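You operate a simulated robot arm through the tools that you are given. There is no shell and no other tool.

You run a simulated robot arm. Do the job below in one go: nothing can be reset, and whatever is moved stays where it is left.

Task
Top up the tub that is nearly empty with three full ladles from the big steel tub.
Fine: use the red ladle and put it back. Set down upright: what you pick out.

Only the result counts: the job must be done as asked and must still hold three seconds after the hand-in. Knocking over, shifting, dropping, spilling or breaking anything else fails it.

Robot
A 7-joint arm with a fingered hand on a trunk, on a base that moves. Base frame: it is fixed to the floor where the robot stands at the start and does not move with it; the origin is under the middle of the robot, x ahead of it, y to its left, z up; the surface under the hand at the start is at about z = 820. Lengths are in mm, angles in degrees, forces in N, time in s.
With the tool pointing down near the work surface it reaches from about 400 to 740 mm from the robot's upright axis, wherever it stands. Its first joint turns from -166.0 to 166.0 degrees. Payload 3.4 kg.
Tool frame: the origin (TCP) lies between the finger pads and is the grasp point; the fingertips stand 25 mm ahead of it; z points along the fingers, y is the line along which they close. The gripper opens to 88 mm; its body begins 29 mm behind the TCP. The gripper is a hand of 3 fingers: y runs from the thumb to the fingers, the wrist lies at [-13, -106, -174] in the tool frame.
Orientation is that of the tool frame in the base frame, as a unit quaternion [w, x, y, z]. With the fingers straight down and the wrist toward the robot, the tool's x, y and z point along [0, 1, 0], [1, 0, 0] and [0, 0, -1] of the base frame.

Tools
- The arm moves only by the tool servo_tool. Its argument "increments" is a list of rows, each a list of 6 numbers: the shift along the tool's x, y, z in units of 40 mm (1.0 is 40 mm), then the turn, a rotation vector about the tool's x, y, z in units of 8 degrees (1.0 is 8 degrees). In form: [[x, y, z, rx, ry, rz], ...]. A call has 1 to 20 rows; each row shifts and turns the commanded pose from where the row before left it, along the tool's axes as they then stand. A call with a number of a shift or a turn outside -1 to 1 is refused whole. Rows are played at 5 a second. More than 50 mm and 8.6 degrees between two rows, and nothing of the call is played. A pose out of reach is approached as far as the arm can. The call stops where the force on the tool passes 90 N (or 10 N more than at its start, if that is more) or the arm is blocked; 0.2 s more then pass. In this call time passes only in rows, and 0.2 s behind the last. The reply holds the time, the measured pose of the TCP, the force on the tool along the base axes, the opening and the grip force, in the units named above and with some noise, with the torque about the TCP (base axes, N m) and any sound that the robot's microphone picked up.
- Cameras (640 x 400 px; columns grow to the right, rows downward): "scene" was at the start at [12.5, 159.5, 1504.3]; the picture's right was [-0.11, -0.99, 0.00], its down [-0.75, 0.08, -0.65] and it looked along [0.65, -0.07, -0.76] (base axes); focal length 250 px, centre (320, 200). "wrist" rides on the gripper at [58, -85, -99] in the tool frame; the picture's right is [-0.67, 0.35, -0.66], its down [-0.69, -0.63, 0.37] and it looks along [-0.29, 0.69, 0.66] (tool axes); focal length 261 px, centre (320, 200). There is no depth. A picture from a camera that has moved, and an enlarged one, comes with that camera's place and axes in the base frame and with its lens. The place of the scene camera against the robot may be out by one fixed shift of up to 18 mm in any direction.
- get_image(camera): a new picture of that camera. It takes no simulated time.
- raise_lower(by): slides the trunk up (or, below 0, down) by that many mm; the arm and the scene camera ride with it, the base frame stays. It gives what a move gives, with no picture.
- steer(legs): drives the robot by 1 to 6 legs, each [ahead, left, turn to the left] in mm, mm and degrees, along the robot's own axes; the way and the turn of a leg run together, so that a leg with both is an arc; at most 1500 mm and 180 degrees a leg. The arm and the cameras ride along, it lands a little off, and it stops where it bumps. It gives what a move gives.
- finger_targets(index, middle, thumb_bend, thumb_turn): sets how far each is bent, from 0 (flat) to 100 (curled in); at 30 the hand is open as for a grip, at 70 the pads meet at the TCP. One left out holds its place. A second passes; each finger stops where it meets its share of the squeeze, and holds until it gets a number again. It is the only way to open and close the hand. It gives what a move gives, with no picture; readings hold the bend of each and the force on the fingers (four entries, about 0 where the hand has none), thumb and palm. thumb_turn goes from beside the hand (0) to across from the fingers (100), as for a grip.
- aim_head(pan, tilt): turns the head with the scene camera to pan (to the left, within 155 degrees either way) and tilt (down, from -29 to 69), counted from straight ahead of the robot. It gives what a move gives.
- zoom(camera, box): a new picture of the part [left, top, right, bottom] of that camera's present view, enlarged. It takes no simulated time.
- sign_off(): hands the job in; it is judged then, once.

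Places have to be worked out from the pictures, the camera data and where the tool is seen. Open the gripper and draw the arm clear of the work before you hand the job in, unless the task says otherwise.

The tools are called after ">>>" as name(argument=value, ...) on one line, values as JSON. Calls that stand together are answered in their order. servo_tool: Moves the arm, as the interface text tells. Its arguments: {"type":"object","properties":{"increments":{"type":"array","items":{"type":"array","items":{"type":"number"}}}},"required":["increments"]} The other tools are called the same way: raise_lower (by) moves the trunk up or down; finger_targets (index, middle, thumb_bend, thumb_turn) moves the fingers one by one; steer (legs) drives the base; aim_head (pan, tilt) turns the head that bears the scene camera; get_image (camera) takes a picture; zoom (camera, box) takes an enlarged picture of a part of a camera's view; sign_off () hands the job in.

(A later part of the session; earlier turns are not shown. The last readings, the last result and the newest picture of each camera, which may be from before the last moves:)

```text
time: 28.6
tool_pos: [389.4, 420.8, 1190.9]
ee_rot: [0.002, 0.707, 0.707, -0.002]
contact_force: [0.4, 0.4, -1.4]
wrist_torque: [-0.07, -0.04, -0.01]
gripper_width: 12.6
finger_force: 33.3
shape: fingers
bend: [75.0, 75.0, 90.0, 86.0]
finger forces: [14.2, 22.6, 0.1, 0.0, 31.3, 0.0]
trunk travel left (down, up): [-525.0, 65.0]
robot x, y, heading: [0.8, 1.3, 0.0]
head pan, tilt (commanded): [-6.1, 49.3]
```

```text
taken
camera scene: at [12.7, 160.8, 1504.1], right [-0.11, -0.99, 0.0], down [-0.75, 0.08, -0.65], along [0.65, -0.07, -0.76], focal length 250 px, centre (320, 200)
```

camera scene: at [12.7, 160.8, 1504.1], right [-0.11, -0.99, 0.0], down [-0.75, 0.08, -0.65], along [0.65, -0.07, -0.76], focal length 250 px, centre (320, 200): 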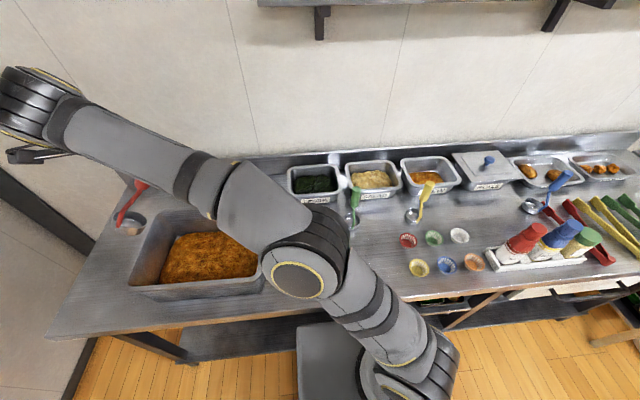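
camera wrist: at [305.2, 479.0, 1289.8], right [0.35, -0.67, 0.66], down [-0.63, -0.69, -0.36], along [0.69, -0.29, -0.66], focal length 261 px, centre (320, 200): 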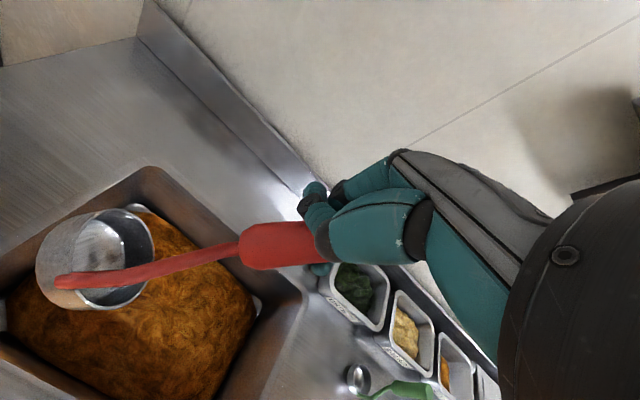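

Moving caused a bit more slip, and with the thumb curled past the handle I don't trust this grip for a loaded ladle. I'm going back gently to the free bench spot to set the ladle down upright and take a better diagonal grip.

>>> servo_tool(increments=[[-0.4, 0.02, 0, 0, 0, 0], [-0.7, 0.02, 0, 0, 0, 0], [-0.7, 0.02, 0, 0, 0, 0], [-0.7, 0.02, 0, 0, 0, 0], [-0.7, 0.02, 0, 0, 0, 0], [-0.7, 0.02, 0, 0, 0, 0], [-0.7, 0.02, 0, 0, 0, 0], [-0.7, 0.02, 0, 0, 0, 0], [-0.7, 0.02, 0, 0, 0, 0], [-0.7, 0.02, 0, 0, 0, 0], [-0.4, 0.02, 0, 0, 0, 0]])

>>> zoom(camera="wrist", box=[20, 180, 340, 340])

>>> zoom(camera="scene", box=[240, 110, 350, 220])

```text
time: 31.0
tool_pos: [398.6, 135.1, 1191.7]
ee_rot: [0.0, 0.707, 0.707, 0.0]
contact_force: [-0.1, -0.2, -1.7]
wrist_torque: [-0.08, -0.04, 0.01]
gripper_width: 13.0
finger_force: 32.8
shape: fingers
bend: [75.0, 75.0, 90.0, 87.0]
finger forces: [13.8, 22.5, 0.0, 0.0, 30.9, 0.0]
trunk travel left (down, up): [-525.0, 65.0]
robot x, y, heading: [3.2, -1.8, 0.2]
head pan, tilt (commanded): [-6.1, 49.3]
```

```text
2.00 times, centred on (180, 260) of wrist
camera zoom: at [313.6, 191.9, 1290.4], right [0.35, -0.67, 0.66], down [-0.63, -0.69, -0.37], along [0.69, -0.28, -0.66], focal length 521 px, centre (600, 80)
```

zoom: 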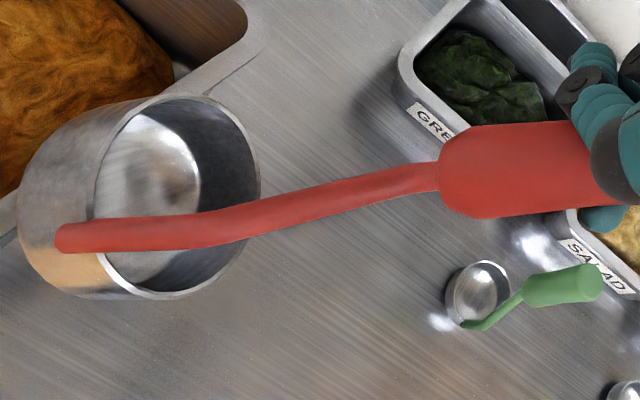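

```text
3.64 times, centred on (295, 165) of scene
camera zoom: at [12.5, 159.5, 1504.3], right [-0.11, -0.99, 0.0], down [-0.75, 0.08, -0.65], along [0.65, -0.07, -0.76], focal length 909 px, centre (411, 327)
```

zoom: 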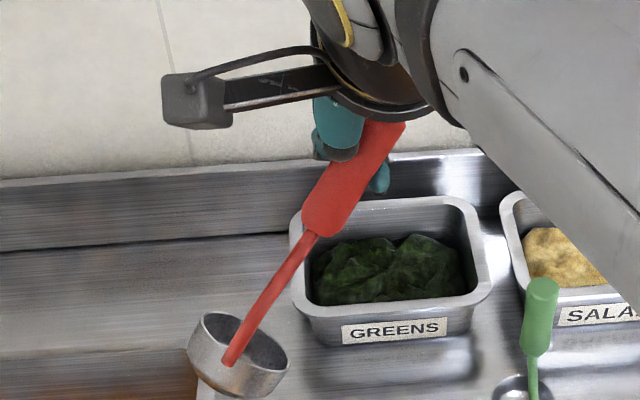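

I'm measuring the cup's tilt more carefully before setting it down, with tighter zooms on the cup from both cameras.

>>> zoom(camera="scene", box=[280, 180, 340, 220])

>>> zoom(camera="wrist", box=[20, 210, 164, 340])

```text
10.00 times, centred on (310, 200) of scene
camera zoom: at [12.5, 159.5, 1504.3], right [-0.11, -0.99, 0.0], down [-0.75, 0.08, -0.65], along [0.65, -0.07, -0.76], focal length 2499 px, centre (420, 200)
```

zoom: 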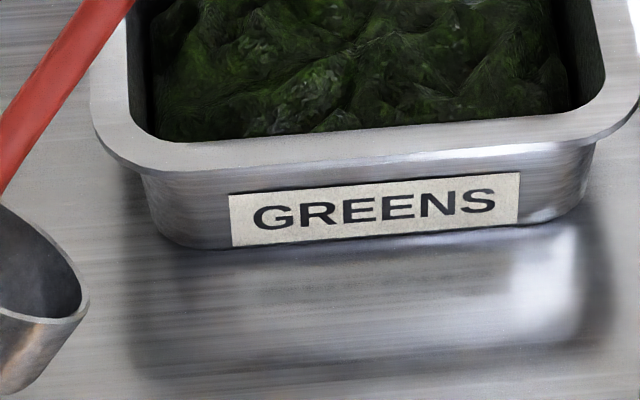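

```text
3.08 times, centred on (92, 275) of wrist
camera zoom: at [313.6, 191.9, 1290.4], right [0.35, -0.67, 0.66], down [-0.63, -0.69, -0.37], along [0.69, -0.28, -0.66], focal length 802 px, centre (1022, -31)
```

zoom: 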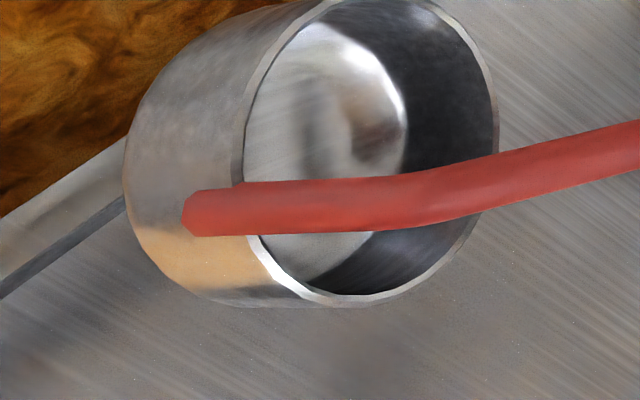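

Correcting the scene zoom box; the cup is near pixel (273, 205).

>>> zoom(camera="scene", box=[253, 130, 317, 226])

>>> zoom(camera="scene", box=[251, 186, 299, 222])

>>> zoom(camera="wrist", box=[10, 200, 174, 340])

```text
4.17 times, centred on (285, 178) of scene
camera zoom: at [12.5, 159.5, 1504.3], right [-0.11, -0.99, 0.0], down [-0.75, 0.08, -0.65], along [0.65, -0.07, -0.76], focal length 1041 px, centre (466, 292)
```

zoom: 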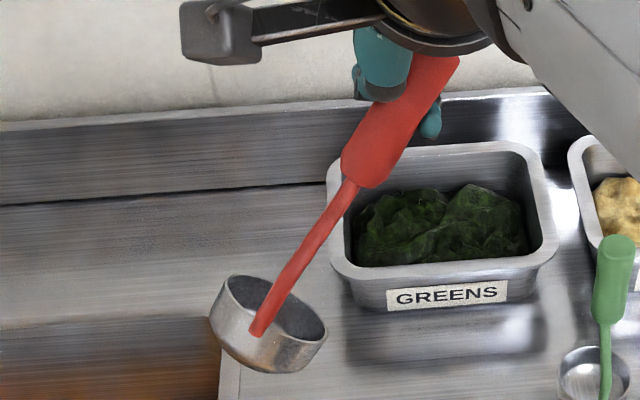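

```text
11.11 times, centred on (275, 204) of scene
camera zoom: at [12.5, 159.5, 1504.3], right [-0.11, -0.99, 0.0], down [-0.75, 0.08, -0.65], along [0.65, -0.07, -0.76], focal length 2777 px, centre (820, 156)
```

zoom: 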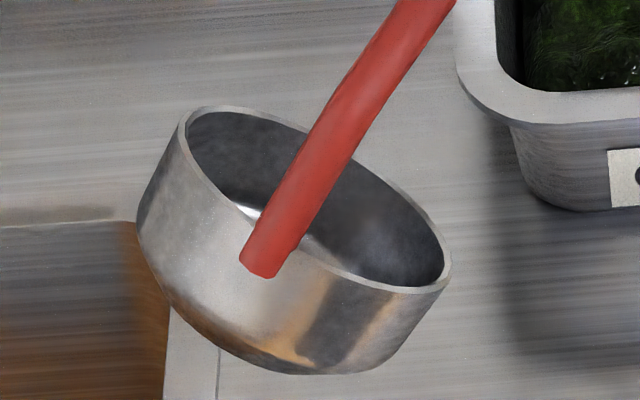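

```text
2.86 times, centred on (92, 270) of wrist
camera zoom: at [313.6, 191.9, 1290.4], right [0.35, -0.67, 0.66], down [-0.63, -0.69, -0.37], along [0.69, -0.28, -0.66], focal length 745 px, centre (971, 0)
```

zoom: 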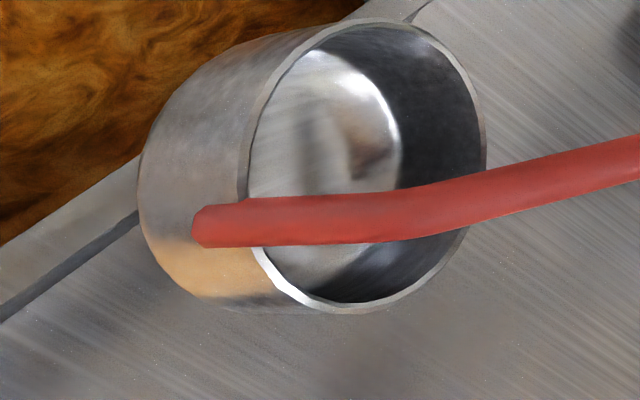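

From the rim ellipse in both views the cup's up direction is about (0.38, -0.55, 0.74), a 42° lean, and the cup hangs right below the TCP once levelled. I'm rotating by that amount and starting to lower.

>>> servo_tool(increments=[[0, 0, 0, -0.298, -0.432, 0], [0, 0, 0, -0.298, -0.432, 0], [0, 0, 0, -0.298, -0.432, 0], [0, 0, 0, -0.298, -0.432, 0], [0, 0, 0, -0.298, -0.432, 0], [0, 0, 0, -0.298, -0.432, 0], [0, 0, 0, -0.298, -0.432, 0], [0, 0, 0, -0.298, -0.432, 0], [0, 0, 0, -0.298, -0.432, 0], [0, 0, 0, -0.298, -0.432, 0]])

>>> get_image(camera="wrist")

>>> get_image(camera="scene")

```text
time: 33.2
tool_pos: [398.4, 134.9, 1191.0]
ee_rot: [0.353, 0.66, 0.66, -0.065]
contact_force: [-0.5, -0.1, -0.9]
wrist_torque: [0.01, -0.05, 0.02]
gripper_width: 14.1
finger_force: 31.4
shape: fingers
bend: [75.0, 75.0, 91.0, 88.0]
finger forces: [12.2, 20.9, 0.0, 0.0, 28.8, 0.0]
trunk travel left (down, up): [-525.0, 65.0]
robot x, y, heading: [1.7, -3.9, -0.0]
head pan, tilt (commanded): [-6.1, 49.3]
```

```text
taken
camera wrist: at [289.8, 226.8, 1200.9], right [-0.01, -0.15, 0.99], down [-0.52, -0.84, -0.13], along [0.85, -0.52, -0.07], focal length 261 px, centre (320, 200)
```

wrist: 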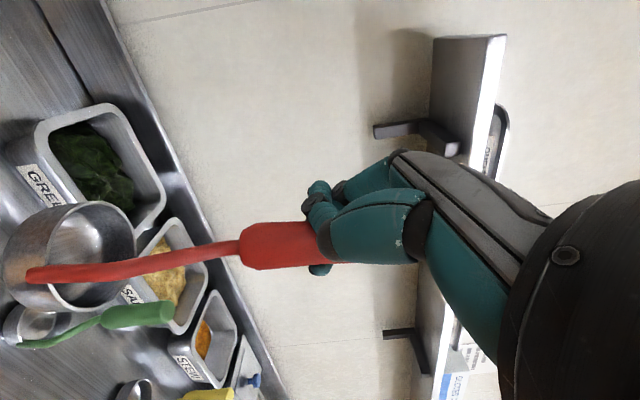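

```text
taken
camera scene: at [12.5, 159.7, 1504.3], right [-0.11, -0.99, 0.0], down [-0.75, 0.08, -0.65], along [0.65, -0.07, -0.76], focal length 250 px, centre (320, 200)
```

scene: 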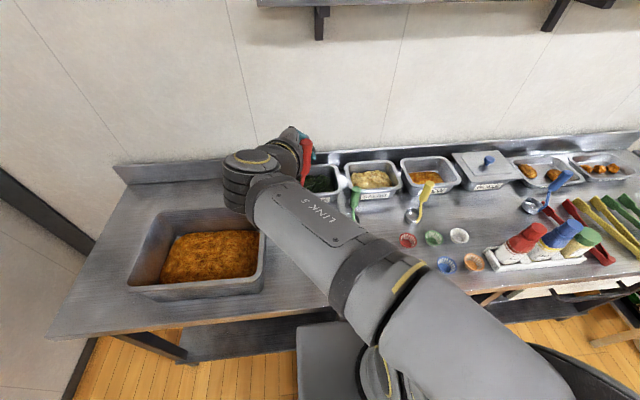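

The ladle looks upright beside the green one, but the grip is still creeping, so I'm lowering it straight down toward the free bench spot now. I expect contact at about TCP z 985.

>>> servo_tool(increments=[[0.376, -0.259, 0.506, 0, 0, 0], [0.376, -0.259, 0.506, 0, 0, 0], [0.376, -0.259, 0.506, 0, 0, 0], [0.376, -0.259, 0.506, 0, 0, 0], [0.376, -0.259, 0.506, 0, 0, 0], [0.376, -0.259, 0.506, 0, 0, 0], [0.3, -0.207, 0.405, 0, 0, 0]])

>>> get_image(camera="wrist")

>>> get_image(camera="scene")

```text
time: 34.8
tool_pos: [396.3, 134.3, 1006.4]
ee_rot: [0.353, 0.659, 0.661, -0.065]
contact_force: [-0.7, -0.7, -1.1]
wrist_torque: [-0.03, -0.03, 0.01]
gripper_width: 14.8
finger_force: 30.2
shape: fingers
bend: [75.0, 75.0, 92.0, 88.0]
finger forces: [11.2, 21.4, 0.1, 0.0, 28.3, 0.1]
trunk travel left (down, up): [-525.0, 65.0]
robot x, y, heading: [3.3, -1.0, 0.0]
head pan, tilt (commanded): [-6.1, 49.3]
```

```text
taken
camera wrist: at [287.4, 225.5, 1015.3], right [-0.01, -0.15, 0.99], down [-0.52, -0.84, -0.13], along [0.85, -0.52, -0.07], focal length 261 px, centre (320, 200)
```

wrist: 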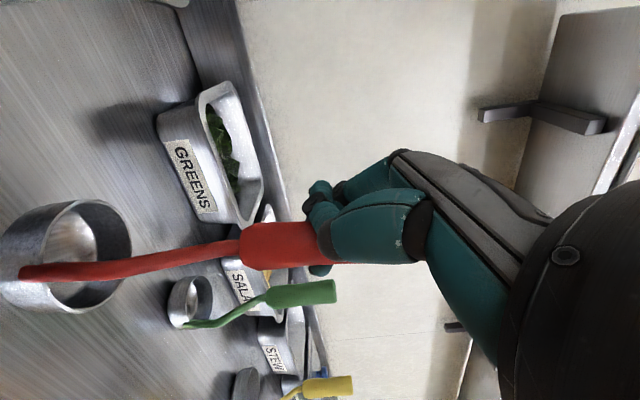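

```text
taken
camera scene: at [12.8, 159.6, 1504.3], right [-0.11, -0.99, 0.0], down [-0.75, 0.08, -0.65], along [0.65, -0.07, -0.76], focal length 250 px, centre (320, 200)
```

scene: 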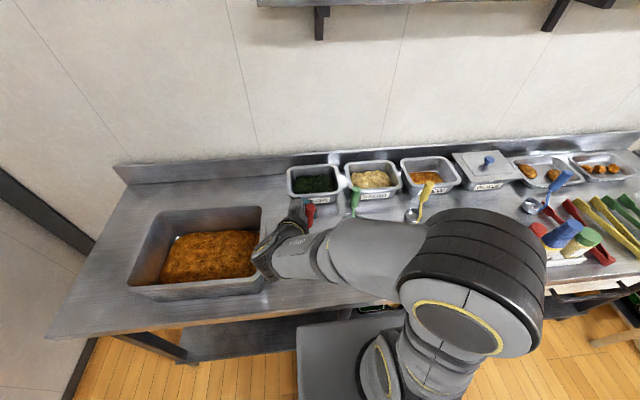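

The cup is near the bench and no contact force shows yet. I'm lowering in small steps.

>>> servo_tool(increments=[[0.07, -0.048, 0.093, 0, 0, 0], [0.07, -0.048, 0.093, 0, 0, 0], [0.055, -0.038, 0.074, 0, 0, 0]])

>>> zoom(camera="wrist", box=[0, 160, 340, 340])

```text
time: 35.6
tool_pos: [397.6, 134.8, 991.6]
ee_rot: [0.353, 0.661, 0.659, -0.065]
contact_force: [-0.3, 0.6, -1.4]
wrist_torque: [0.03, 0.0, 0.0]
gripper_width: 15.0
finger_force: 30.4
shape: fingers
bend: [75.0, 75.0, 92.0, 88.0]
finger forces: [11.1, 21.4, 0.0, 0.0, 28.2, 0.0]
trunk travel left (down, up): [-525.0, 65.0]
robot x, y, heading: [-0.0, 0.3, 0.1]
head pan, tilt (commanded): [-6.1, 49.3]
```

```text
1.88 times, centred on (170, 250) of wrist
camera zoom: at [288.9, 226.3, 1001.1], right [-0.01, -0.15, 0.99], down [-0.52, -0.84, -0.13], along [0.85, -0.52, -0.07], focal length 491 px, centre (602, 106)
```

zoom: 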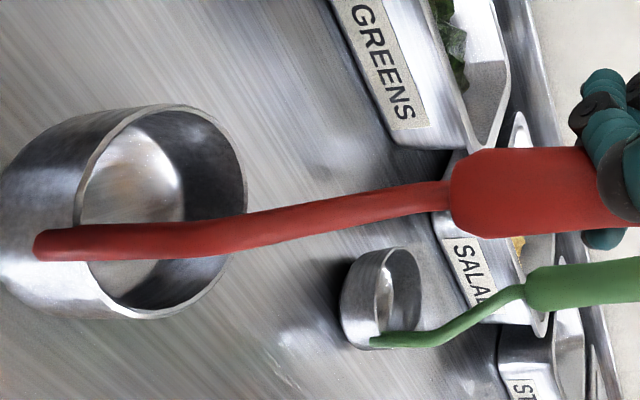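

No contact yet at z 991. I'm continuing down in 3 mm steps and watching for the bench taking weight.

>>> servo_tool(increments=[[0.041, -0.0285, 0.0557, 0, 0, 0], [0.041, -0.0285, 0.0557, 0, 0, 0]])

>>> servo_tool(increments=[[0.041, -0.0285, 0.0557, 0, 0, 0]])

>>> get_image(camera="wrist")

```text
time: 36.2
tool_pos: [398.6, 135.4, 986.5]
ee_rot: [0.353, 0.66, 0.66, -0.066]
contact_force: [-1.1, 0.5, -1.0]
wrist_torque: [-0.05, -0.01, 0.0]
gripper_width: 15.0
finger_force: 30.7
shape: fingers
bend: [75.0, 75.0, 92.0, 88.0]
finger forces: [11.2, 21.4, 0.1, 0.0, 28.3, 0.0]
trunk travel left (down, up): [-525.0, 65.0]
robot x, y, heading: [-0.3, -2.4, -0.4]
head pan, tilt (commanded): [-6.1, 49.3]
```

```text
time: 36.6
tool_pos: [399.3, 134.7, 983.7]
ee_rot: [0.353, 0.66, 0.66, -0.065]
contact_force: [-0.3, -0.3, -0.8]
wrist_torque: [0.0, -0.01, 0.0]
gripper_width: 14.8
finger_force: 29.7
shape: fingers
bend: [75.0, 75.0, 92.0, 88.0]
finger forces: [11.1, 21.4, 0.0, 0.1, 28.2, 0.0]
trunk travel left (down, up): [-525.0, 65.0]
robot x, y, heading: [-4.0, 1.3, -0.1]
head pan, tilt (commanded): [-6.1, 49.3]
```

```text
taken
camera wrist: at [289.7, 226.7, 992.5], right [-0.01, -0.15, 0.99], down [-0.52, -0.84, -0.13], along [0.85, -0.52, -0.07], focal length 261 px, centre (320, 200)
```

wrist: 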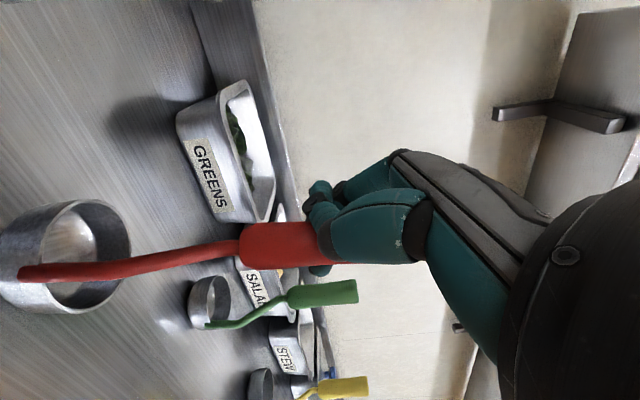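

Still no clear contact. I'm continuing in 2 to 3 mm steps.

>>> servo_tool(increments=[[0.041, -0.0285, 0.0557, 0, 0, 0], [0, 0, 0, 0, 0, 0]])

>>> servo_tool(increments=[[0.041, -0.0285, 0.0557, 0, 0, 0], [0, 0, 0, 0, 0, 0]])

>>> get_image(camera="wrist")

```text
time: 37.2
tool_pos: [398.4, 135.5, 980.6]
ee_rot: [0.353, 0.66, 0.66, -0.065]
contact_force: [0.0, -0.8, -0.7]
wrist_torque: [0.01, 0.01, -0.03]
gripper_width: 14.6
finger_force: 30.2
shape: fingers
bend: [75.0, 75.0, 92.0, 88.0]
finger forces: [11.0, 21.4, 0.1, 0.0, 28.3, 0.0]
trunk travel left (down, up): [-525.0, 65.0]
robot x, y, heading: [-2.8, -0.6, 0.0]
head pan, tilt (commanded): [-6.1, 49.3]
```

```text
time: 37.8
tool_pos: [398.9, 135.0, 978.7]
ee_rot: [0.353, 0.66, 0.66, -0.065]
contact_force: [0.7, -0.5, -1.3]
wrist_torque: [-0.02, -0.03, 0.0]
gripper_width: 14.6
finger_force: 30.6
shape: fingers
bend: [75.0, 75.0, 92.0, 88.0]
finger forces: [11.0, 21.4, 0.0, 0.0, 28.1, 0.0]
trunk travel left (down, up): [-525.0, 65.0]
robot x, y, heading: [3.5, -1.6, 0.2]
head pan, tilt (commanded): [-6.1, 49.3]
```

```text
taken
camera wrist: at [290.2, 227.0, 987.5], right [-0.01, -0.15, 0.99], down [-0.52, -0.84, -0.13], along [0.85, -0.52, -0.07], focal length 261 px, centre (320, 200)
```

wrist: 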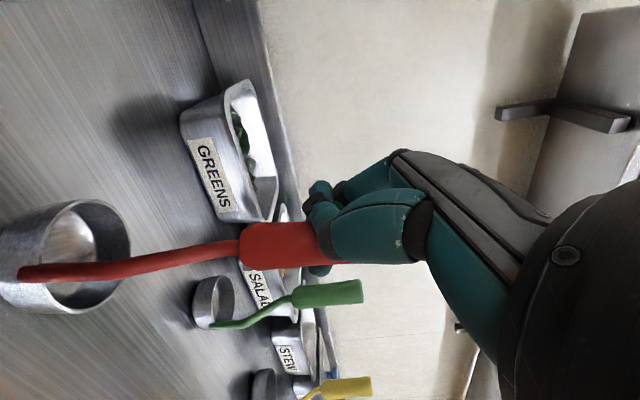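

P1, the bottom of the handle, comes out at about z 930 against 925–929 when standing, so contact should be very near. I'm continuing in 2 mm steps.

>>> servo_tool(increments=[[0.0276, -0.019, 0.0371, 0, 0, 0], [0, 0, 0, 0, 0, 0]])

>>> servo_tool(increments=[[0.0276, -0.019, 0.0371, 0, 0, 0], [0, 0, 0, 0, 0, 0]])

>>> servo_tool(increments=[[0.0276, -0.019, 0.0371, 0, 0, 0], [0, 0, 0, 0, 0, 0]])

>>> get_image(camera="wrist")

```text
time: 38.4
tool_pos: [399.3, 135.9, 975.4]
ee_rot: [0.352, 0.66, 0.661, -0.065]
contact_force: [0.4, -0.5, -1.9]
wrist_torque: [-0.04, 0.0, -0.01]
gripper_width: 14.8
finger_force: 30.3
shape: fingers
bend: [75.0, 75.0, 92.0, 88.0]
finger forces: [11.0, 21.3, 0.1, 0.0, 28.1, 0.0]
trunk travel left (down, up): [-525.0, 65.0]
robot x, y, heading: [-2.8, 0.1, 0.1]
head pan, tilt (commanded): [-6.1, 49.3]
```

```text
time: 39.0
tool_pos: [399.0, 135.8, 973.5]
ee_rot: [0.352, 0.66, 0.66, -0.065]
contact_force: [0.8, 0.0, -1.4]
wrist_torque: [-0.02, 0.01, -0.01]
gripper_width: 14.7
finger_force: 29.5
shape: fingers
bend: [75.0, 75.0, 92.0, 88.0]
finger forces: [11.0, 21.2, 0.1, 0.0, 28.1, 0.0]
trunk travel left (down, up): [-525.0, 65.0]
robot x, y, heading: [1.9, 1.1, -0.2]
head pan, tilt (commanded): [-6.1, 49.3]
```

```text
time: 39.6
tool_pos: [399.7, 134.5, 970.7]
ee_rot: [0.353, 0.66, 0.66, -0.064]
contact_force: [-0.1, -0.4, -1.0]
wrist_torque: [0.0, 0.01, 0.0]
gripper_width: 14.9
finger_force: 30.4
shape: fingers
bend: [75.0, 75.0, 92.0, 88.0]
finger forces: [10.9, 21.3, 0.0, 0.0, 28.1, 0.1]
trunk travel left (down, up): [-525.0, 65.0]
robot x, y, heading: [-0.9, 1.0, -0.1]
head pan, tilt (commanded): [-6.1, 49.3]
```

```text
taken
camera wrist: at [290.0, 226.4, 980.4], right [-0.01, -0.15, 0.99], down [-0.52, -0.84, -0.13], along [0.85, -0.52, -0.07], focal length 261 px, centre (320, 200)
```

wrist: 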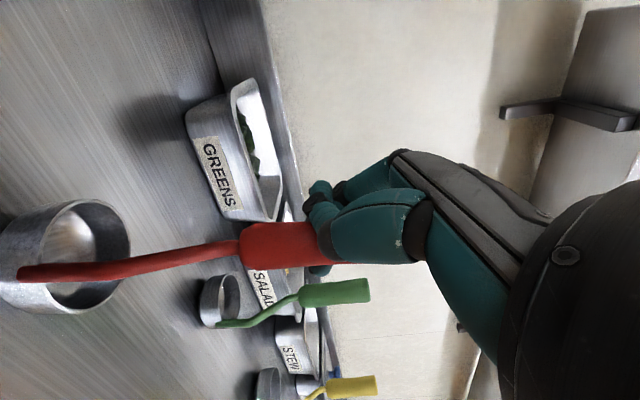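

No contact yet at z 971. I'm continuing with small steps.

>>> servo_tool(increments=[[0.0276, -0.019, 0.0371, 0, 0, 0], [0, 0, 0, 0, 0, 0]])

>>> servo_tool(increments=[[0.0276, -0.019, 0.0371, 0, 0, 0], [0, 0, 0, 0, 0, 0]])

>>> servo_tool(increments=[[0.0276, -0.019, 0.0371, 0, 0, 0], [0, 0, 0, 0, 0, 0]])

>>> zoom(camera="wrist", box=[0, 160, 340, 340])

```text
time: 40.2
tool_pos: [399.7, 135.1, 969.8]
ee_rot: [0.353, 0.66, 0.66, -0.065]
contact_force: [-1.5, -0.3, 9.4]
wrist_torque: [-0.02, -0.02, 0.0]
gripper_width: 15.1
finger_force: 30.3
shape: fingers
bend: [75.0, 75.0, 93.0, 89.0]
finger forces: [11.2, 21.9, 0.0, 0.0, 28.8, 0.0]
trunk travel left (down, up): [-525.0, 65.0]
robot x, y, heading: [-1.6, -0.5, -0.2]
head pan, tilt (commanded): [-6.1, 49.3]
```

```text
time: 40.8
tool_pos: [398.3, 135.6, 968.6]
ee_rot: [0.354, 0.661, 0.659, -0.064]
contact_force: [0.0, -1.4, 24.4]
wrist_torque: [-0.09, -0.07, -0.02]
gripper_width: 16.6
finger_force: 30.9
shape: fingers
bend: [75.0, 75.0, 94.0, 90.0]
finger forces: [10.6, 21.6, 0.0, 0.0, 29.3, 0.0]
trunk travel left (down, up): [-525.0, 65.0]
robot x, y, heading: [2.1, -1.2, -0.2]
head pan, tilt (commanded): [-6.1, 49.3]
```

```text
time: 41.4
tool_pos: [397.3, 134.6, 967.7]
ee_rot: [0.354, 0.661, 0.659, -0.063]
contact_force: [-0.7, -1.6, 35.8]
wrist_torque: [-0.12, -0.09, -0.04]
gripper_width: 17.4
finger_force: 31.4
shape: fingers
bend: [76.0, 76.0, 95.0, 90.0]
finger forces: [9.7, 21.6, 0.0, 0.1, 30.7, 0.0]
trunk travel left (down, up): [-525.0, 65.0]
robot x, y, heading: [1.6, 0.1, 0.0]
head pan, tilt (commanded): [-6.1, 49.3]
```

```text
1.88 times, centred on (170, 250) of wrist
camera zoom: at [288.2, 226.4, 976.0], right [-0.01, -0.15, 0.99], down [-0.52, -0.84, -0.14], along [0.85, -0.52, -0.07], focal length 491 px, centre (602, 106)
```

zoom: 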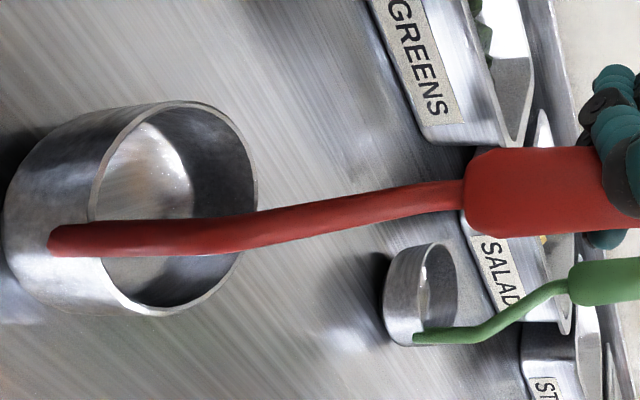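

Contact is confirmed at TCP z ≈ 970, so the bottom is about 150 mm below the TCP. I'm easing the push off and then opening the fingers gradually so the ladle stays standing.

>>> servo_tool(increments=[[-0.0345, 0.024, -0.0464, 0, 0, 0], [-0.0138, 0.0095, -0.0186, 0, 0, 0]])

>>> finger_targets(index=72, middle=72, thumb_bend=82)

>>> get_image(camera="wrist")

```text
time: 42.0
tool_pos: [397.8, 135.0, 967.9]
ee_rot: [0.351, 0.66, 0.66, -0.066]
contact_force: [0.6, -2.5, 10.0]
wrist_torque: [-0.26, -0.13, 0.0]
gripper_width: 16.2
finger_force: 29.8
shape: fingers
bend: [76.0, 76.0, 94.0, 89.0]
finger forces: [9.2, 21.5, 0.1, 0.0, 29.0, 0.0]
trunk travel left (down, up): [-525.0, 65.0]
robot x, y, heading: [-3.5, 1.8, 0.1]
head pan, tilt (commanded): [-6.1, 49.3]
```

```text
time: 43.0
tool_pos: [398.0, 135.3, 969.1]
ee_rot: [0.353, 0.66, 0.66, -0.066]
contact_force: [-0.6, -0.9, 0.5]
wrist_torque: [-0.02, 0.0, -0.04]
gripper_width: 9.2
finger_force: 0.0
shape: fingers
bend: [72.0, 72.0, 88.0, 93.0]
finger forces: [0.0, 0.1, 0.0, 0.0, 0.1, 0.1]
trunk travel left (down, up): [-525.0, 65.0]
robot x, y, heading: [1.4, 1.4, -0.0]
head pan, tilt (commanded): [-6.1, 49.3]
```

```text
taken
camera wrist: at [289.4, 227.0, 978.4], right [-0.01, -0.15, 0.99], down [-0.52, -0.84, -0.13], along [0.85, -0.52, -0.07], focal length 261 px, centre (320, 200)
```

wrist: 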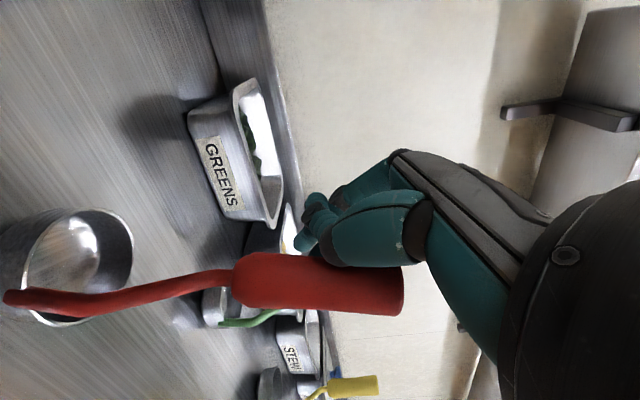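

The ladle came free and its handle is now outside the thumb. I'm checking whether it's standing, first with a closer look and then after a short wait.

>>> zoom(camera="wrist", box=[0, 180, 420, 400])

>>> servo_tool(increments=[[0, 0, 0, 0, 0, 0]])

>>> get_image(camera="wrist")

>>> get_image(camera="scene")

```text
1.52 times, centred on (210, 290) of wrist
camera zoom: at [289.4, 227.0, 978.4], right [-0.01, -0.15, 0.99], down [-0.52, -0.84, -0.13], along [0.85, -0.52, -0.07], focal length 397 px, centre (488, 63)
```

zoom: 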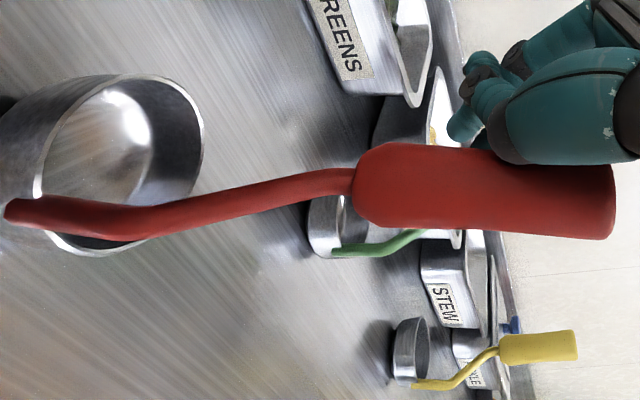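

```text
time: 43.4
tool_pos: [398.4, 135.8, 969.2]
ee_rot: [0.353, 0.66, 0.659, -0.066]
contact_force: [0.0, 0.5, 0.3]
wrist_torque: [-0.01, 0.01, -0.01]
gripper_width: 9.1
finger_force: 0.1
shape: fingers
bend: [72.0, 72.0, 88.0, 93.0]
finger forces: [0.0, 0.0, 0.1, 0.1, 0.1, 0.0]
trunk travel left (down, up): [-525.0, 65.0]
robot x, y, heading: [-1.0, 0.4, 0.2]
head pan, tilt (commanded): [-6.1, 49.3]
```

```text
taken
camera wrist: at [289.4, 227.0, 978.4], right [-0.01, -0.15, 0.99], down [-0.52, -0.84, -0.13], along [0.85, -0.52, -0.07], focal length 261 px, centre (320, 200)
```

wrist: 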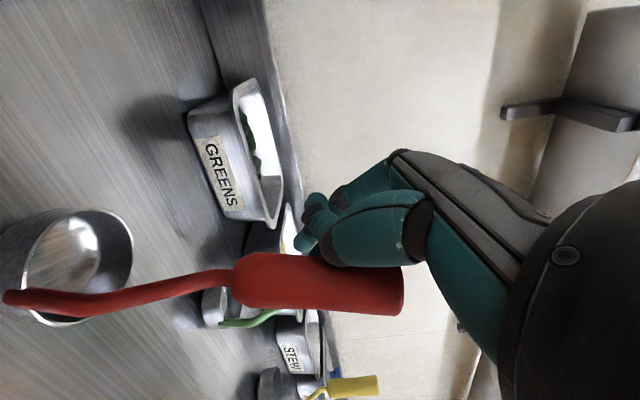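

```text
taken
camera scene: at [12.5, 159.6, 1504.3], right [-0.11, -0.99, 0.0], down [-0.75, 0.08, -0.65], along [0.65, -0.07, -0.76], focal length 250 px, centre (320, 200)
```

scene: 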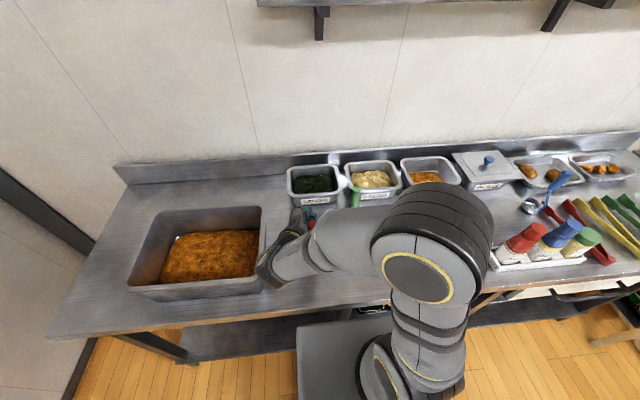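

It's static, with the handle at about (367, 135) from z 928 to 1000, which matches a standing ladle. I'm checking how level the cup is before pulling the hand away.

>>> zoom(camera="wrist", box=[0, 190, 160, 340])

>>> zoom(camera="scene", box=[230, 190, 350, 290])

```text
2.67 times, centred on (80, 265) of wrist
camera zoom: at [289.4, 227.0, 978.4], right [-0.01, -0.15, 0.99], down [-0.52, -0.84, -0.13], along [0.85, -0.52, -0.07], focal length 695 px, centre (960, 27)
```

zoom: 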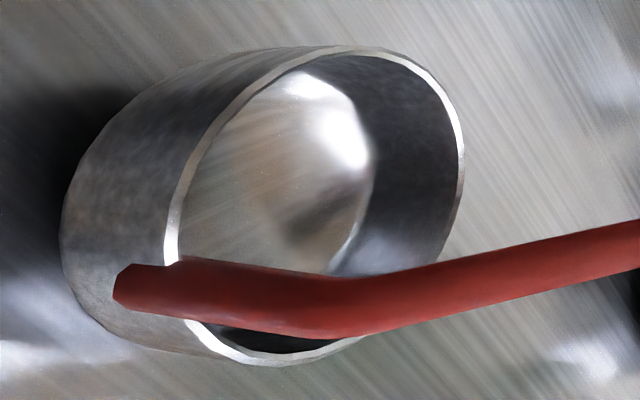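

```text
4.00 times, centred on (290, 240) of scene
camera zoom: at [12.5, 159.6, 1504.3], right [-0.11, -0.99, 0.0], down [-0.75, 0.08, -0.65], along [0.65, -0.07, -0.76], focal length 1000 px, centre (440, 40)
```

zoom: 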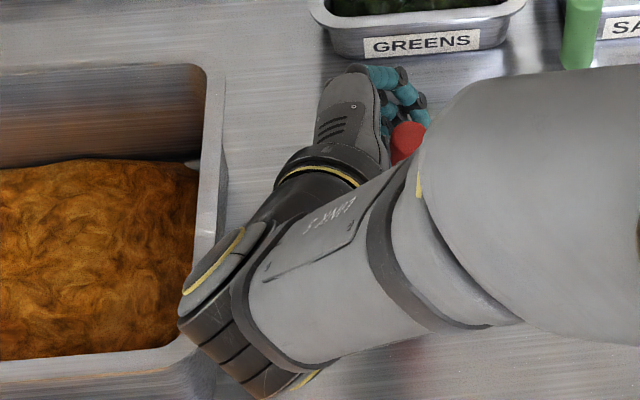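

The handle is just outside the thumb on the near-right side, so opening the thumb now would push it over. I'll first slide the hand slowly away from it, up and to the left in the wrist view, with the fingers unchanged.

>>> servo_tool(increments=[[0.1, 0.09, -0.055, 0, 0, 0], [0.1, 0.09, -0.055, 0, 0, 0], [0.1, 0.09, -0.055, 0, 0, 0], [0.1, 0.09, -0.055, 0, 0, 0]])

>>> get_image(camera="wrist")

```text
time: 44.4
tool_pos: [410.4, 155.1, 972.1]
ee_rot: [0.353, 0.661, 0.659, -0.066]
contact_force: [0.3, 0.5, -0.5]
wrist_torque: [0.02, -0.01, 0.01]
gripper_width: 9.4
finger_force: 0.5
shape: fingers
bend: [72.0, 72.0, 88.0, 93.0]
finger forces: [0.1, 0.1, 0.0, 0.0, 0.1, 0.1]
trunk travel left (down, up): [-525.0, 65.0]
robot x, y, heading: [0.1, 0.2, -0.2]
head pan, tilt (commanded): [-6.1, 49.3]
```

```text
taken
camera wrist: at [301.1, 246.4, 981.4], right [-0.01, -0.15, 0.99], down [-0.52, -0.84, -0.13], along [0.85, -0.52, -0.07], focal length 261 px, centre (320, 200)
```

wrist: 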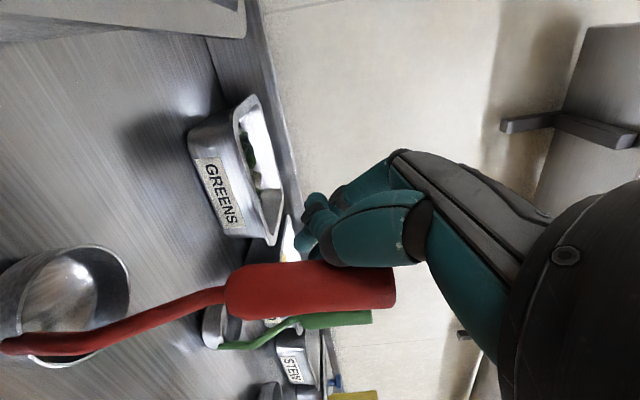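

The ladle was being pushed off-vertical by the thumb and is righting itself as the hand backs off. I'm continuing the same slow retreat.

>>> servo_tool(increments=[[0.07, 0.063, -0.038, 0, 0, 0], [0.07, 0.063, -0.038, 0, 0, 0], [0.07, 0.063, -0.038, 0, 0, 0], [0.07, 0.063, -0.038, 0, 0, 0], [0.07, 0.063, -0.038, 0, 0, 0]])

>>> get_image(camera="wrist")

```text
time: 45.6
tool_pos: [421.7, 172.6, 975.3]
ee_rot: [0.352, 0.661, 0.659, -0.066]
contact_force: [0.0, -0.9, -0.2]
wrist_torque: [0.0, 0.01, -0.02]
gripper_width: 8.9
finger_force: 0.1
shape: fingers
bend: [72.0, 72.0, 88.0, 93.0]
finger forces: [0.0, 0.1, 0.0, 0.0, 0.1, 0.1]
trunk travel left (down, up): [-525.0, 65.0]
robot x, y, heading: [2.4, -3.1, -0.0]
head pan, tilt (commanded): [-6.1, 49.3]
```

```text
taken
camera wrist: at [312.5, 263.8, 984.3], right [-0.01, -0.15, 0.99], down [-0.52, -0.84, -0.13], along [0.85, -0.52, -0.07], focal length 261 px, centre (320, 200)
```

wrist: 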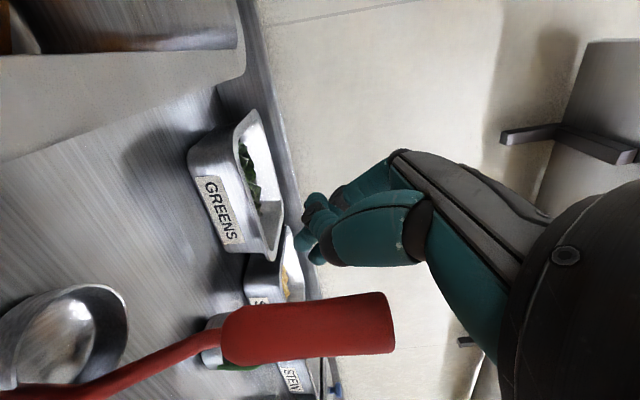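

The hand is clear and the ladle stands upright by itself. I'm raising the hand, then turning it to an inclined orientation (fingers 45° down, closing line horizontal) for a better grip across the handle.

>>> servo_tool(increments=[[-0.441, 0.304, -0.594, 0, 0, 0], [-0.441, 0.304, -0.594, 0, 0, 0], [-0.441, 0.304, -0.594, 0, 0, 0], [-0.441, 0.304, -0.594, 0, 0, 0], [-0.441, 0.304, -0.594, 0, 0, 0], [-0.441, 0.304, -0.594, 0, 0, 0]])

>>> finger_targets(index=30, middle=30, thumb_bend=30, thumb_turn=100)

>>> servo_tool(increments=[[0, 0, 0, -0.339, 0.0624, -0.8196], [0, 0, 0, -0.339, 0.0624, -0.8196], [0, 0, 0, -0.339, 0.0624, -0.8196], [0, 0, 0, -0.339, 0.0624, -0.8196], [0, 0, 0, -0.339, 0.0624, -0.8196], [0, 0, 0, -0.339, 0.0624, -0.8196], [0, 0, 0, -0.339, 0.0624, -0.8196], [0, 0, 0, -0.339, 0.0624, -0.8196], [0, 0, 0, -0.339, 0.0624, -0.8196]])

>>> get_image(camera="wrist")

>>> get_image(camera="scene")

```text
time: 47.0
tool_pos: [420.5, 172.4, 1168.2]
ee_rot: [0.352, 0.66, 0.66, -0.066]
contact_force: [-0.1, 0.8, -0.7]
wrist_torque: [0.01, 0.02, -0.03]
gripper_width: 9.2
finger_force: 0.0
shape: fingers
bend: [72.0, 72.0, 88.0, 93.0]
finger forces: [0.1, 0.0, 0.0, 0.1, 0.0, 0.1]
trunk travel left (down, up): [-525.0, 65.0]
robot x, y, heading: [1.0, 1.4, -0.2]
head pan, tilt (commanded): [-6.1, 49.3]
```

```text
time: 48.0
tool_pos: [420.7, 173.3, 1167.3]
ee_rot: [0.353, 0.66, 0.66, -0.066]
contact_force: [0.2, 0.4, 0.1]
wrist_torque: [-0.01, -0.02, 0.01]
gripper_width: 84.3
finger_force: 0.0
shape: fingers
bend: [30.0, 30.0, 30.0, 98.0]
finger forces: [0.1, 0.0, 0.0, 0.1, 0.0, 0.0]
trunk travel left (down, up): [-525.0, 65.0]
robot x, y, heading: [0.1, -0.7, 0.0]
head pan, tilt (commanded): [-6.1, 49.3]
```

```text
time: 50.0
tool_pos: [420.3, 172.6, 1167.1]
ee_rot: [0.376, 0.168, 0.909, -0.069]
contact_force: [-0.6, 0.6, -0.1]
wrist_torque: [0.01, 0.02, 0.0]
gripper_width: 84.3
finger_force: 0.2
shape: fingers
bend: [30.0, 30.0, 30.0, 98.0]
finger forces: [0.1, 0.0, 0.0, 0.0, 0.0, 0.1]
trunk travel left (down, up): [-525.0, 65.0]
robot x, y, heading: [1.6, 0.6, -0.2]
head pan, tilt (commanded): [-6.1, 49.3]
```

```text
taken
camera wrist: at [286.5, 131.5, 1196.0], right [0.14, 0.32, 0.94], down [0.47, -0.85, 0.22], along [0.87, 0.41, -0.27], focal length 261 px, centre (320, 200)
```

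wrist: 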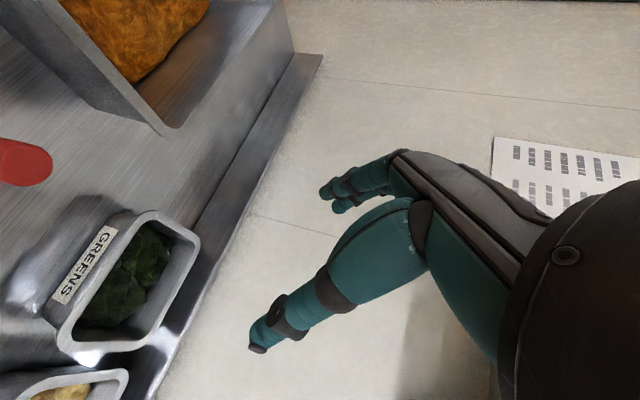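

```text
taken
camera scene: at [12.6, 159.4, 1504.3], right [-0.11, -0.99, 0.0], down [-0.75, 0.08, -0.65], along [0.65, -0.07, -0.76], focal length 250 px, centre (320, 200)
```

scene: 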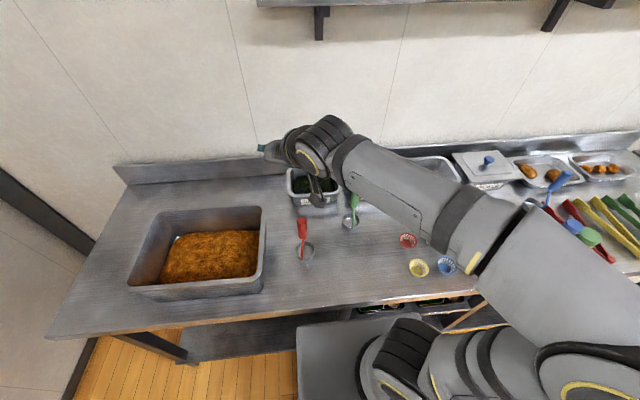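

The ladle stands upright on the free bench and the hand is in the planned inclined orientation. I'm zooming on the ladle to locate it accurately.

>>> zoom(camera="scene", box=[270, 205, 342, 265])

>>> zoom(camera="wrist", box=[0, 100, 160, 220])

```text
6.67 times, centred on (306, 235) of scene
camera zoom: at [12.6, 159.4, 1504.3], right [-0.11, -0.99, 0.0], down [-0.75, 0.08, -0.65], along [0.65, -0.07, -0.76], focal length 1666 px, centre (413, -33)
```

zoom: 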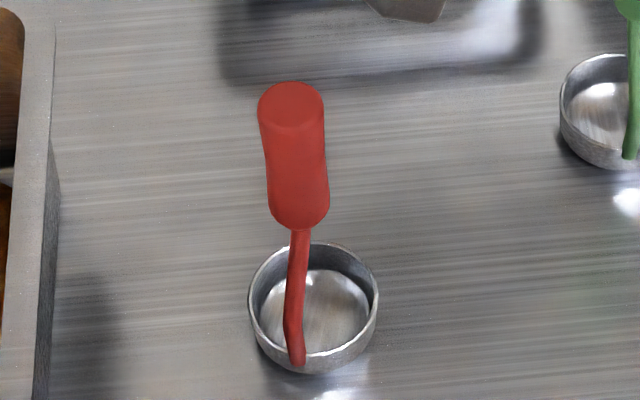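

```text
3.33 times, centred on (80, 160) of wrist
camera zoom: at [286.5, 131.5, 1196.0], right [0.14, 0.32, 0.94], down [0.47, -0.85, 0.22], along [0.87, 0.41, -0.27], focal length 869 px, centre (1120, 333)
```

zoom: 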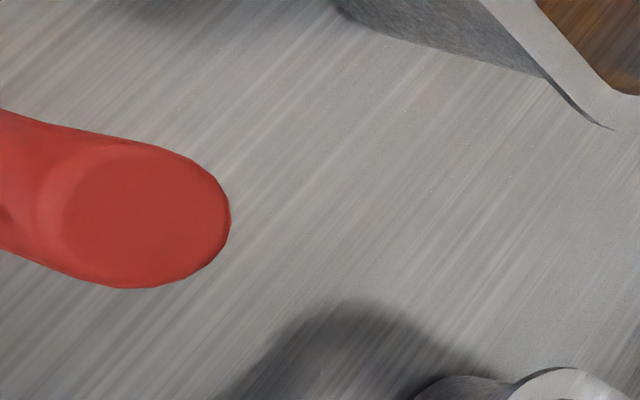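

The handle axis is at about (380, 157), with its tip at z 998. I'm moving over it while still above the tip, then checking alignment.

>>> servo_tool(increments=[[0.5425, -0.1825, 0.254, 0, 0, 0], [0.5425, -0.1825, 0.254, 0, 0, 0], [0.5425, -0.1825, 0.254, 0, 0, 0], [0.5425, -0.1825, 0.254, 0, 0, 0]])

>>> get_image(camera="wrist")

>>> get_image(camera="scene")

```text
time: 51.0
tool_pos: [379.3, 155.3, 1076.3]
ee_rot: [0.376, 0.169, 0.908, -0.07]
contact_force: [-0.6, 0.7, -1.1]
wrist_torque: [0.01, 0.01, 0.01]
gripper_width: 84.5
finger_force: 0.0
shape: fingers
bend: [30.0, 30.0, 30.0, 98.0]
finger forces: [0.1, 0.0, 0.0, 0.0, 0.1, 0.0]
trunk travel left (down, up): [-525.0, 65.0]
robot x, y, heading: [-1.6, 0.7, 0.0]
head pan, tilt (commanded): [-6.1, 49.3]
```

```text
taken
camera wrist: at [244.4, 115.5, 1105.4], right [0.13, 0.32, 0.94], down [0.47, -0.85, 0.23], along [0.87, 0.41, -0.27], focal length 261 px, centre (320, 200)
```

wrist: 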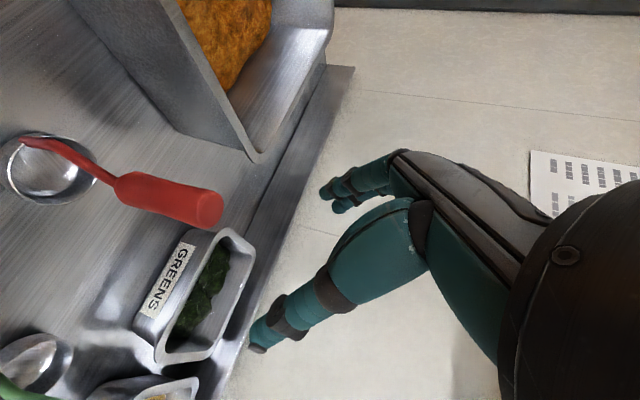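

```text
taken
camera scene: at [12.4, 159.5, 1504.3], right [-0.11, -0.99, 0.0], down [-0.75, 0.08, -0.65], along [0.65, -0.07, -0.76], focal length 250 px, centre (320, 200)
```

scene: 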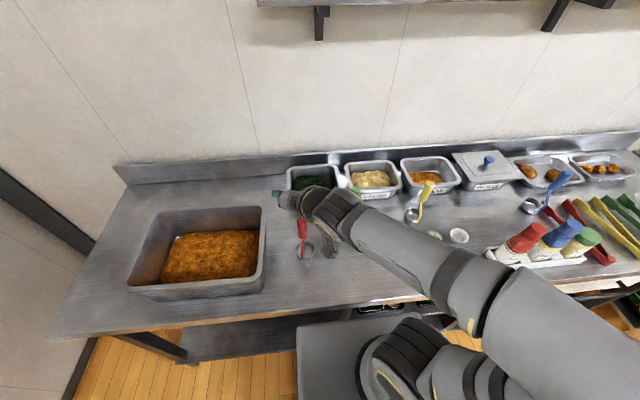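

The handle is aligned with the TCP to within a couple of mm. I'm descending vertically so it enters the gap between thumb and fingers, stopping at z ≈ 967.

>>> servo_tool(increments=[[0.385, 0, 0.385, 0, 0, 0], [0.385, 0, 0.385, 0, 0, 0], [0.385, 0, 0.385, 0, 0, 0], [0.385, 0, 0.385, 0, 0, 0], [0.385, 0, 0.385, 0, 0, 0]])

>>> get_image(camera="wrist")

>>> zoom(camera="scene", box=[260, 180, 360, 265])

```text
time: 52.2
tool_pos: [402.6, 169.2, 976.7]
ee_rot: [0.375, 0.169, 0.909, -0.07]
contact_force: [-0.4, 0.2, 0.0]
wrist_torque: [0.02, 0.0, -0.01]
gripper_width: 84.6
finger_force: 0.1
shape: fingers
bend: [30.0, 30.0, 30.0, 98.0]
finger forces: [0.0, 0.0, 0.0, 0.0, 0.0, 0.0]
out of reach, approached as far as the arm can: row 3, 4, 5
trunk travel left (down, up): [-525.0, 65.0]
robot x, y, heading: [0.5, 0.0, 0.2]
head pan, tilt (commanded): [-6.1, 49.3]
```

```text
taken
camera wrist: at [267.2, 129.1, 1006.5], right [0.14, 0.32, 0.94], down [0.47, -0.85, 0.23], along [0.87, 0.41, -0.27], focal length 261 px, centre (320, 200)
```

wrist: 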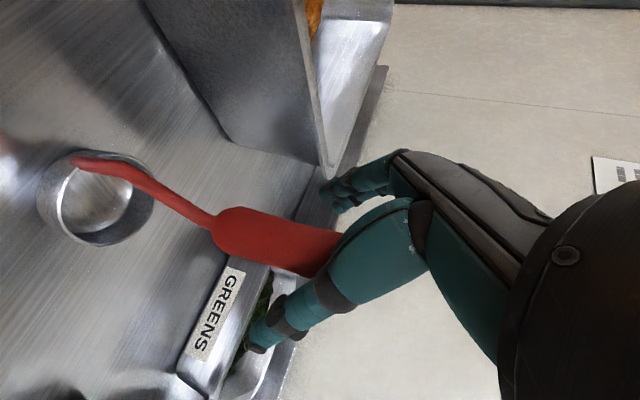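

```text
4.71 times, centred on (310, 222) of scene
camera zoom: at [12.7, 159.5, 1504.3], right [-0.11, -0.99, 0.0], down [-0.75, 0.08, -0.65], along [0.65, -0.07, -0.76], focal length 1176 px, centre (367, 94)
```

zoom: 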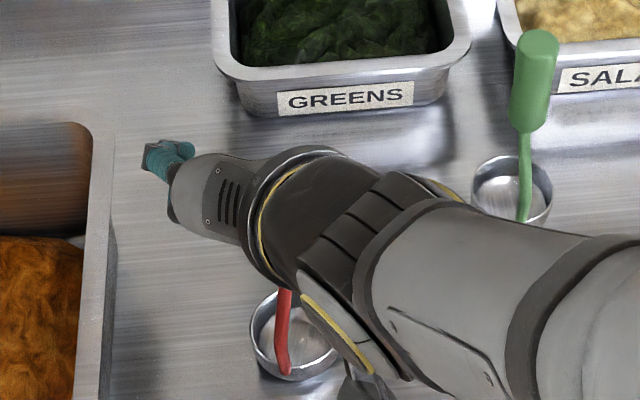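

The arm couldn't fold far enough for this yaw, and the wrist ended up too close to the body. Nothing was touched, so I'm going back up vertically and yawing to point right (wrist to the left), which was reachable here before.

>>> servo_tool(increments=[[-0.486, 0, -0.486, 0, 0, 0], [-0.486, 0, -0.486, 0, 0, 0], [-0.486, 0, -0.486, 0, 0, 0], [-0.486, 0, -0.486, 0, 0, 0], [-0.486, 0, -0.486, 0, 0, 0]])

>>> servo_tool(increments=[[0, 0, 0, 0.599, 0, 0.599], [0, 0, 0, 0.599, 0, 0.599], [0, 0, 0, 0.599, 0, 0.599], [0, 0, 0, 0.599, 0, 0.599], [0, 0, 0, 0.599, 0, 0.599], [0, 0, 0, 0.599, 0, 0.599], [0, 0, 0, 0.599, 0, 0.599], [0, 0, 0, 0.599, 0, 0.599], [0, 0, 0, 0.599, 0, 0.599]])

>>> get_image(camera="wrist")

>>> get_image(camera="scene")

```text
time: 53.4
tool_pos: [401.8, 168.0, 1115.5]
ee_rot: [0.375, 0.169, 0.909, -0.07]
contact_force: [0.3, 0.0, 0.2]
wrist_torque: [0.0, 0.02, -0.01]
gripper_width: 84.5
finger_force: 0.1
shape: fingers
bend: [30.0, 30.0, 30.0, 98.0]
finger forces: [0.0, 0.0, 0.0, 0.0, 0.0, 0.0]
trunk travel left (down, up): [-525.0, 65.0]
robot x, y, heading: [-1.8, -2.2, 0.2]
head pan, tilt (commanded): [-6.1, 49.3]
```

```text
time: 55.4
tool_pos: [402.0, 169.0, 1113.7]
ee_rot: [0.289, 0.607, 0.697, -0.251]
contact_force: [-0.5, -0.1, -0.7]
wrist_torque: [-0.02, 0.05, 0.01]
gripper_width: 84.2
finger_force: 0.1
shape: fingers
bend: [30.0, 30.0, 30.0, 98.0]
finger forces: [0.1, 0.1, 0.1, 0.0, 0.0, 0.1]
trunk travel left (down, up): [-525.0, 65.0]
robot x, y, heading: [0.0, 0.6, -0.1]
head pan, tilt (commanded): [-6.1, 49.3]
```

```text
taken
camera wrist: at [302.1, 267.0, 1143.1], right [0.35, 0.04, 0.94], down [-0.52, -0.82, 0.23], along [0.78, -0.57, -0.27], focal length 261 px, centre (320, 200)
```

wrist: 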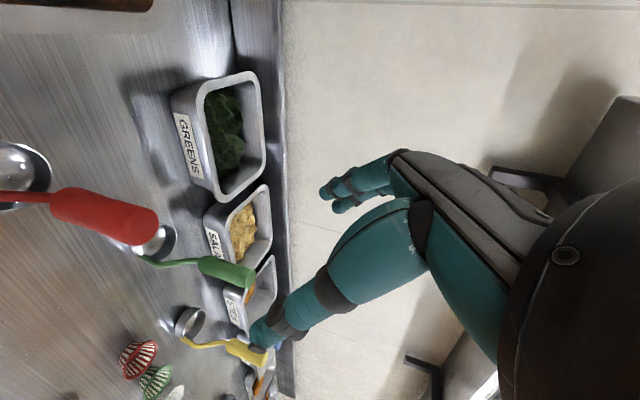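

```text
taken
camera scene: at [12.8, 159.7, 1504.2], right [-0.11, -0.99, 0.0], down [-0.75, 0.08, -0.65], along [0.65, -0.07, -0.76], focal length 250 px, centre (320, 200)
```

scene: 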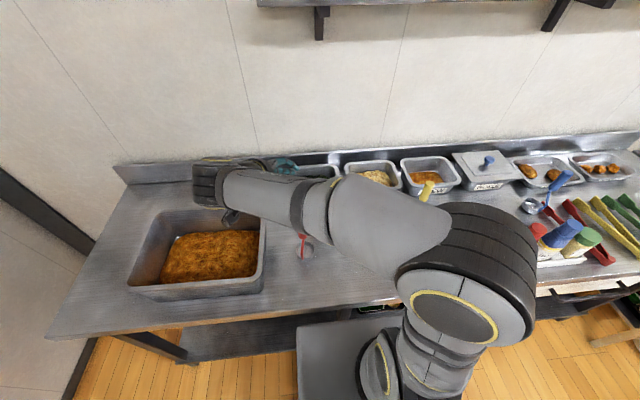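

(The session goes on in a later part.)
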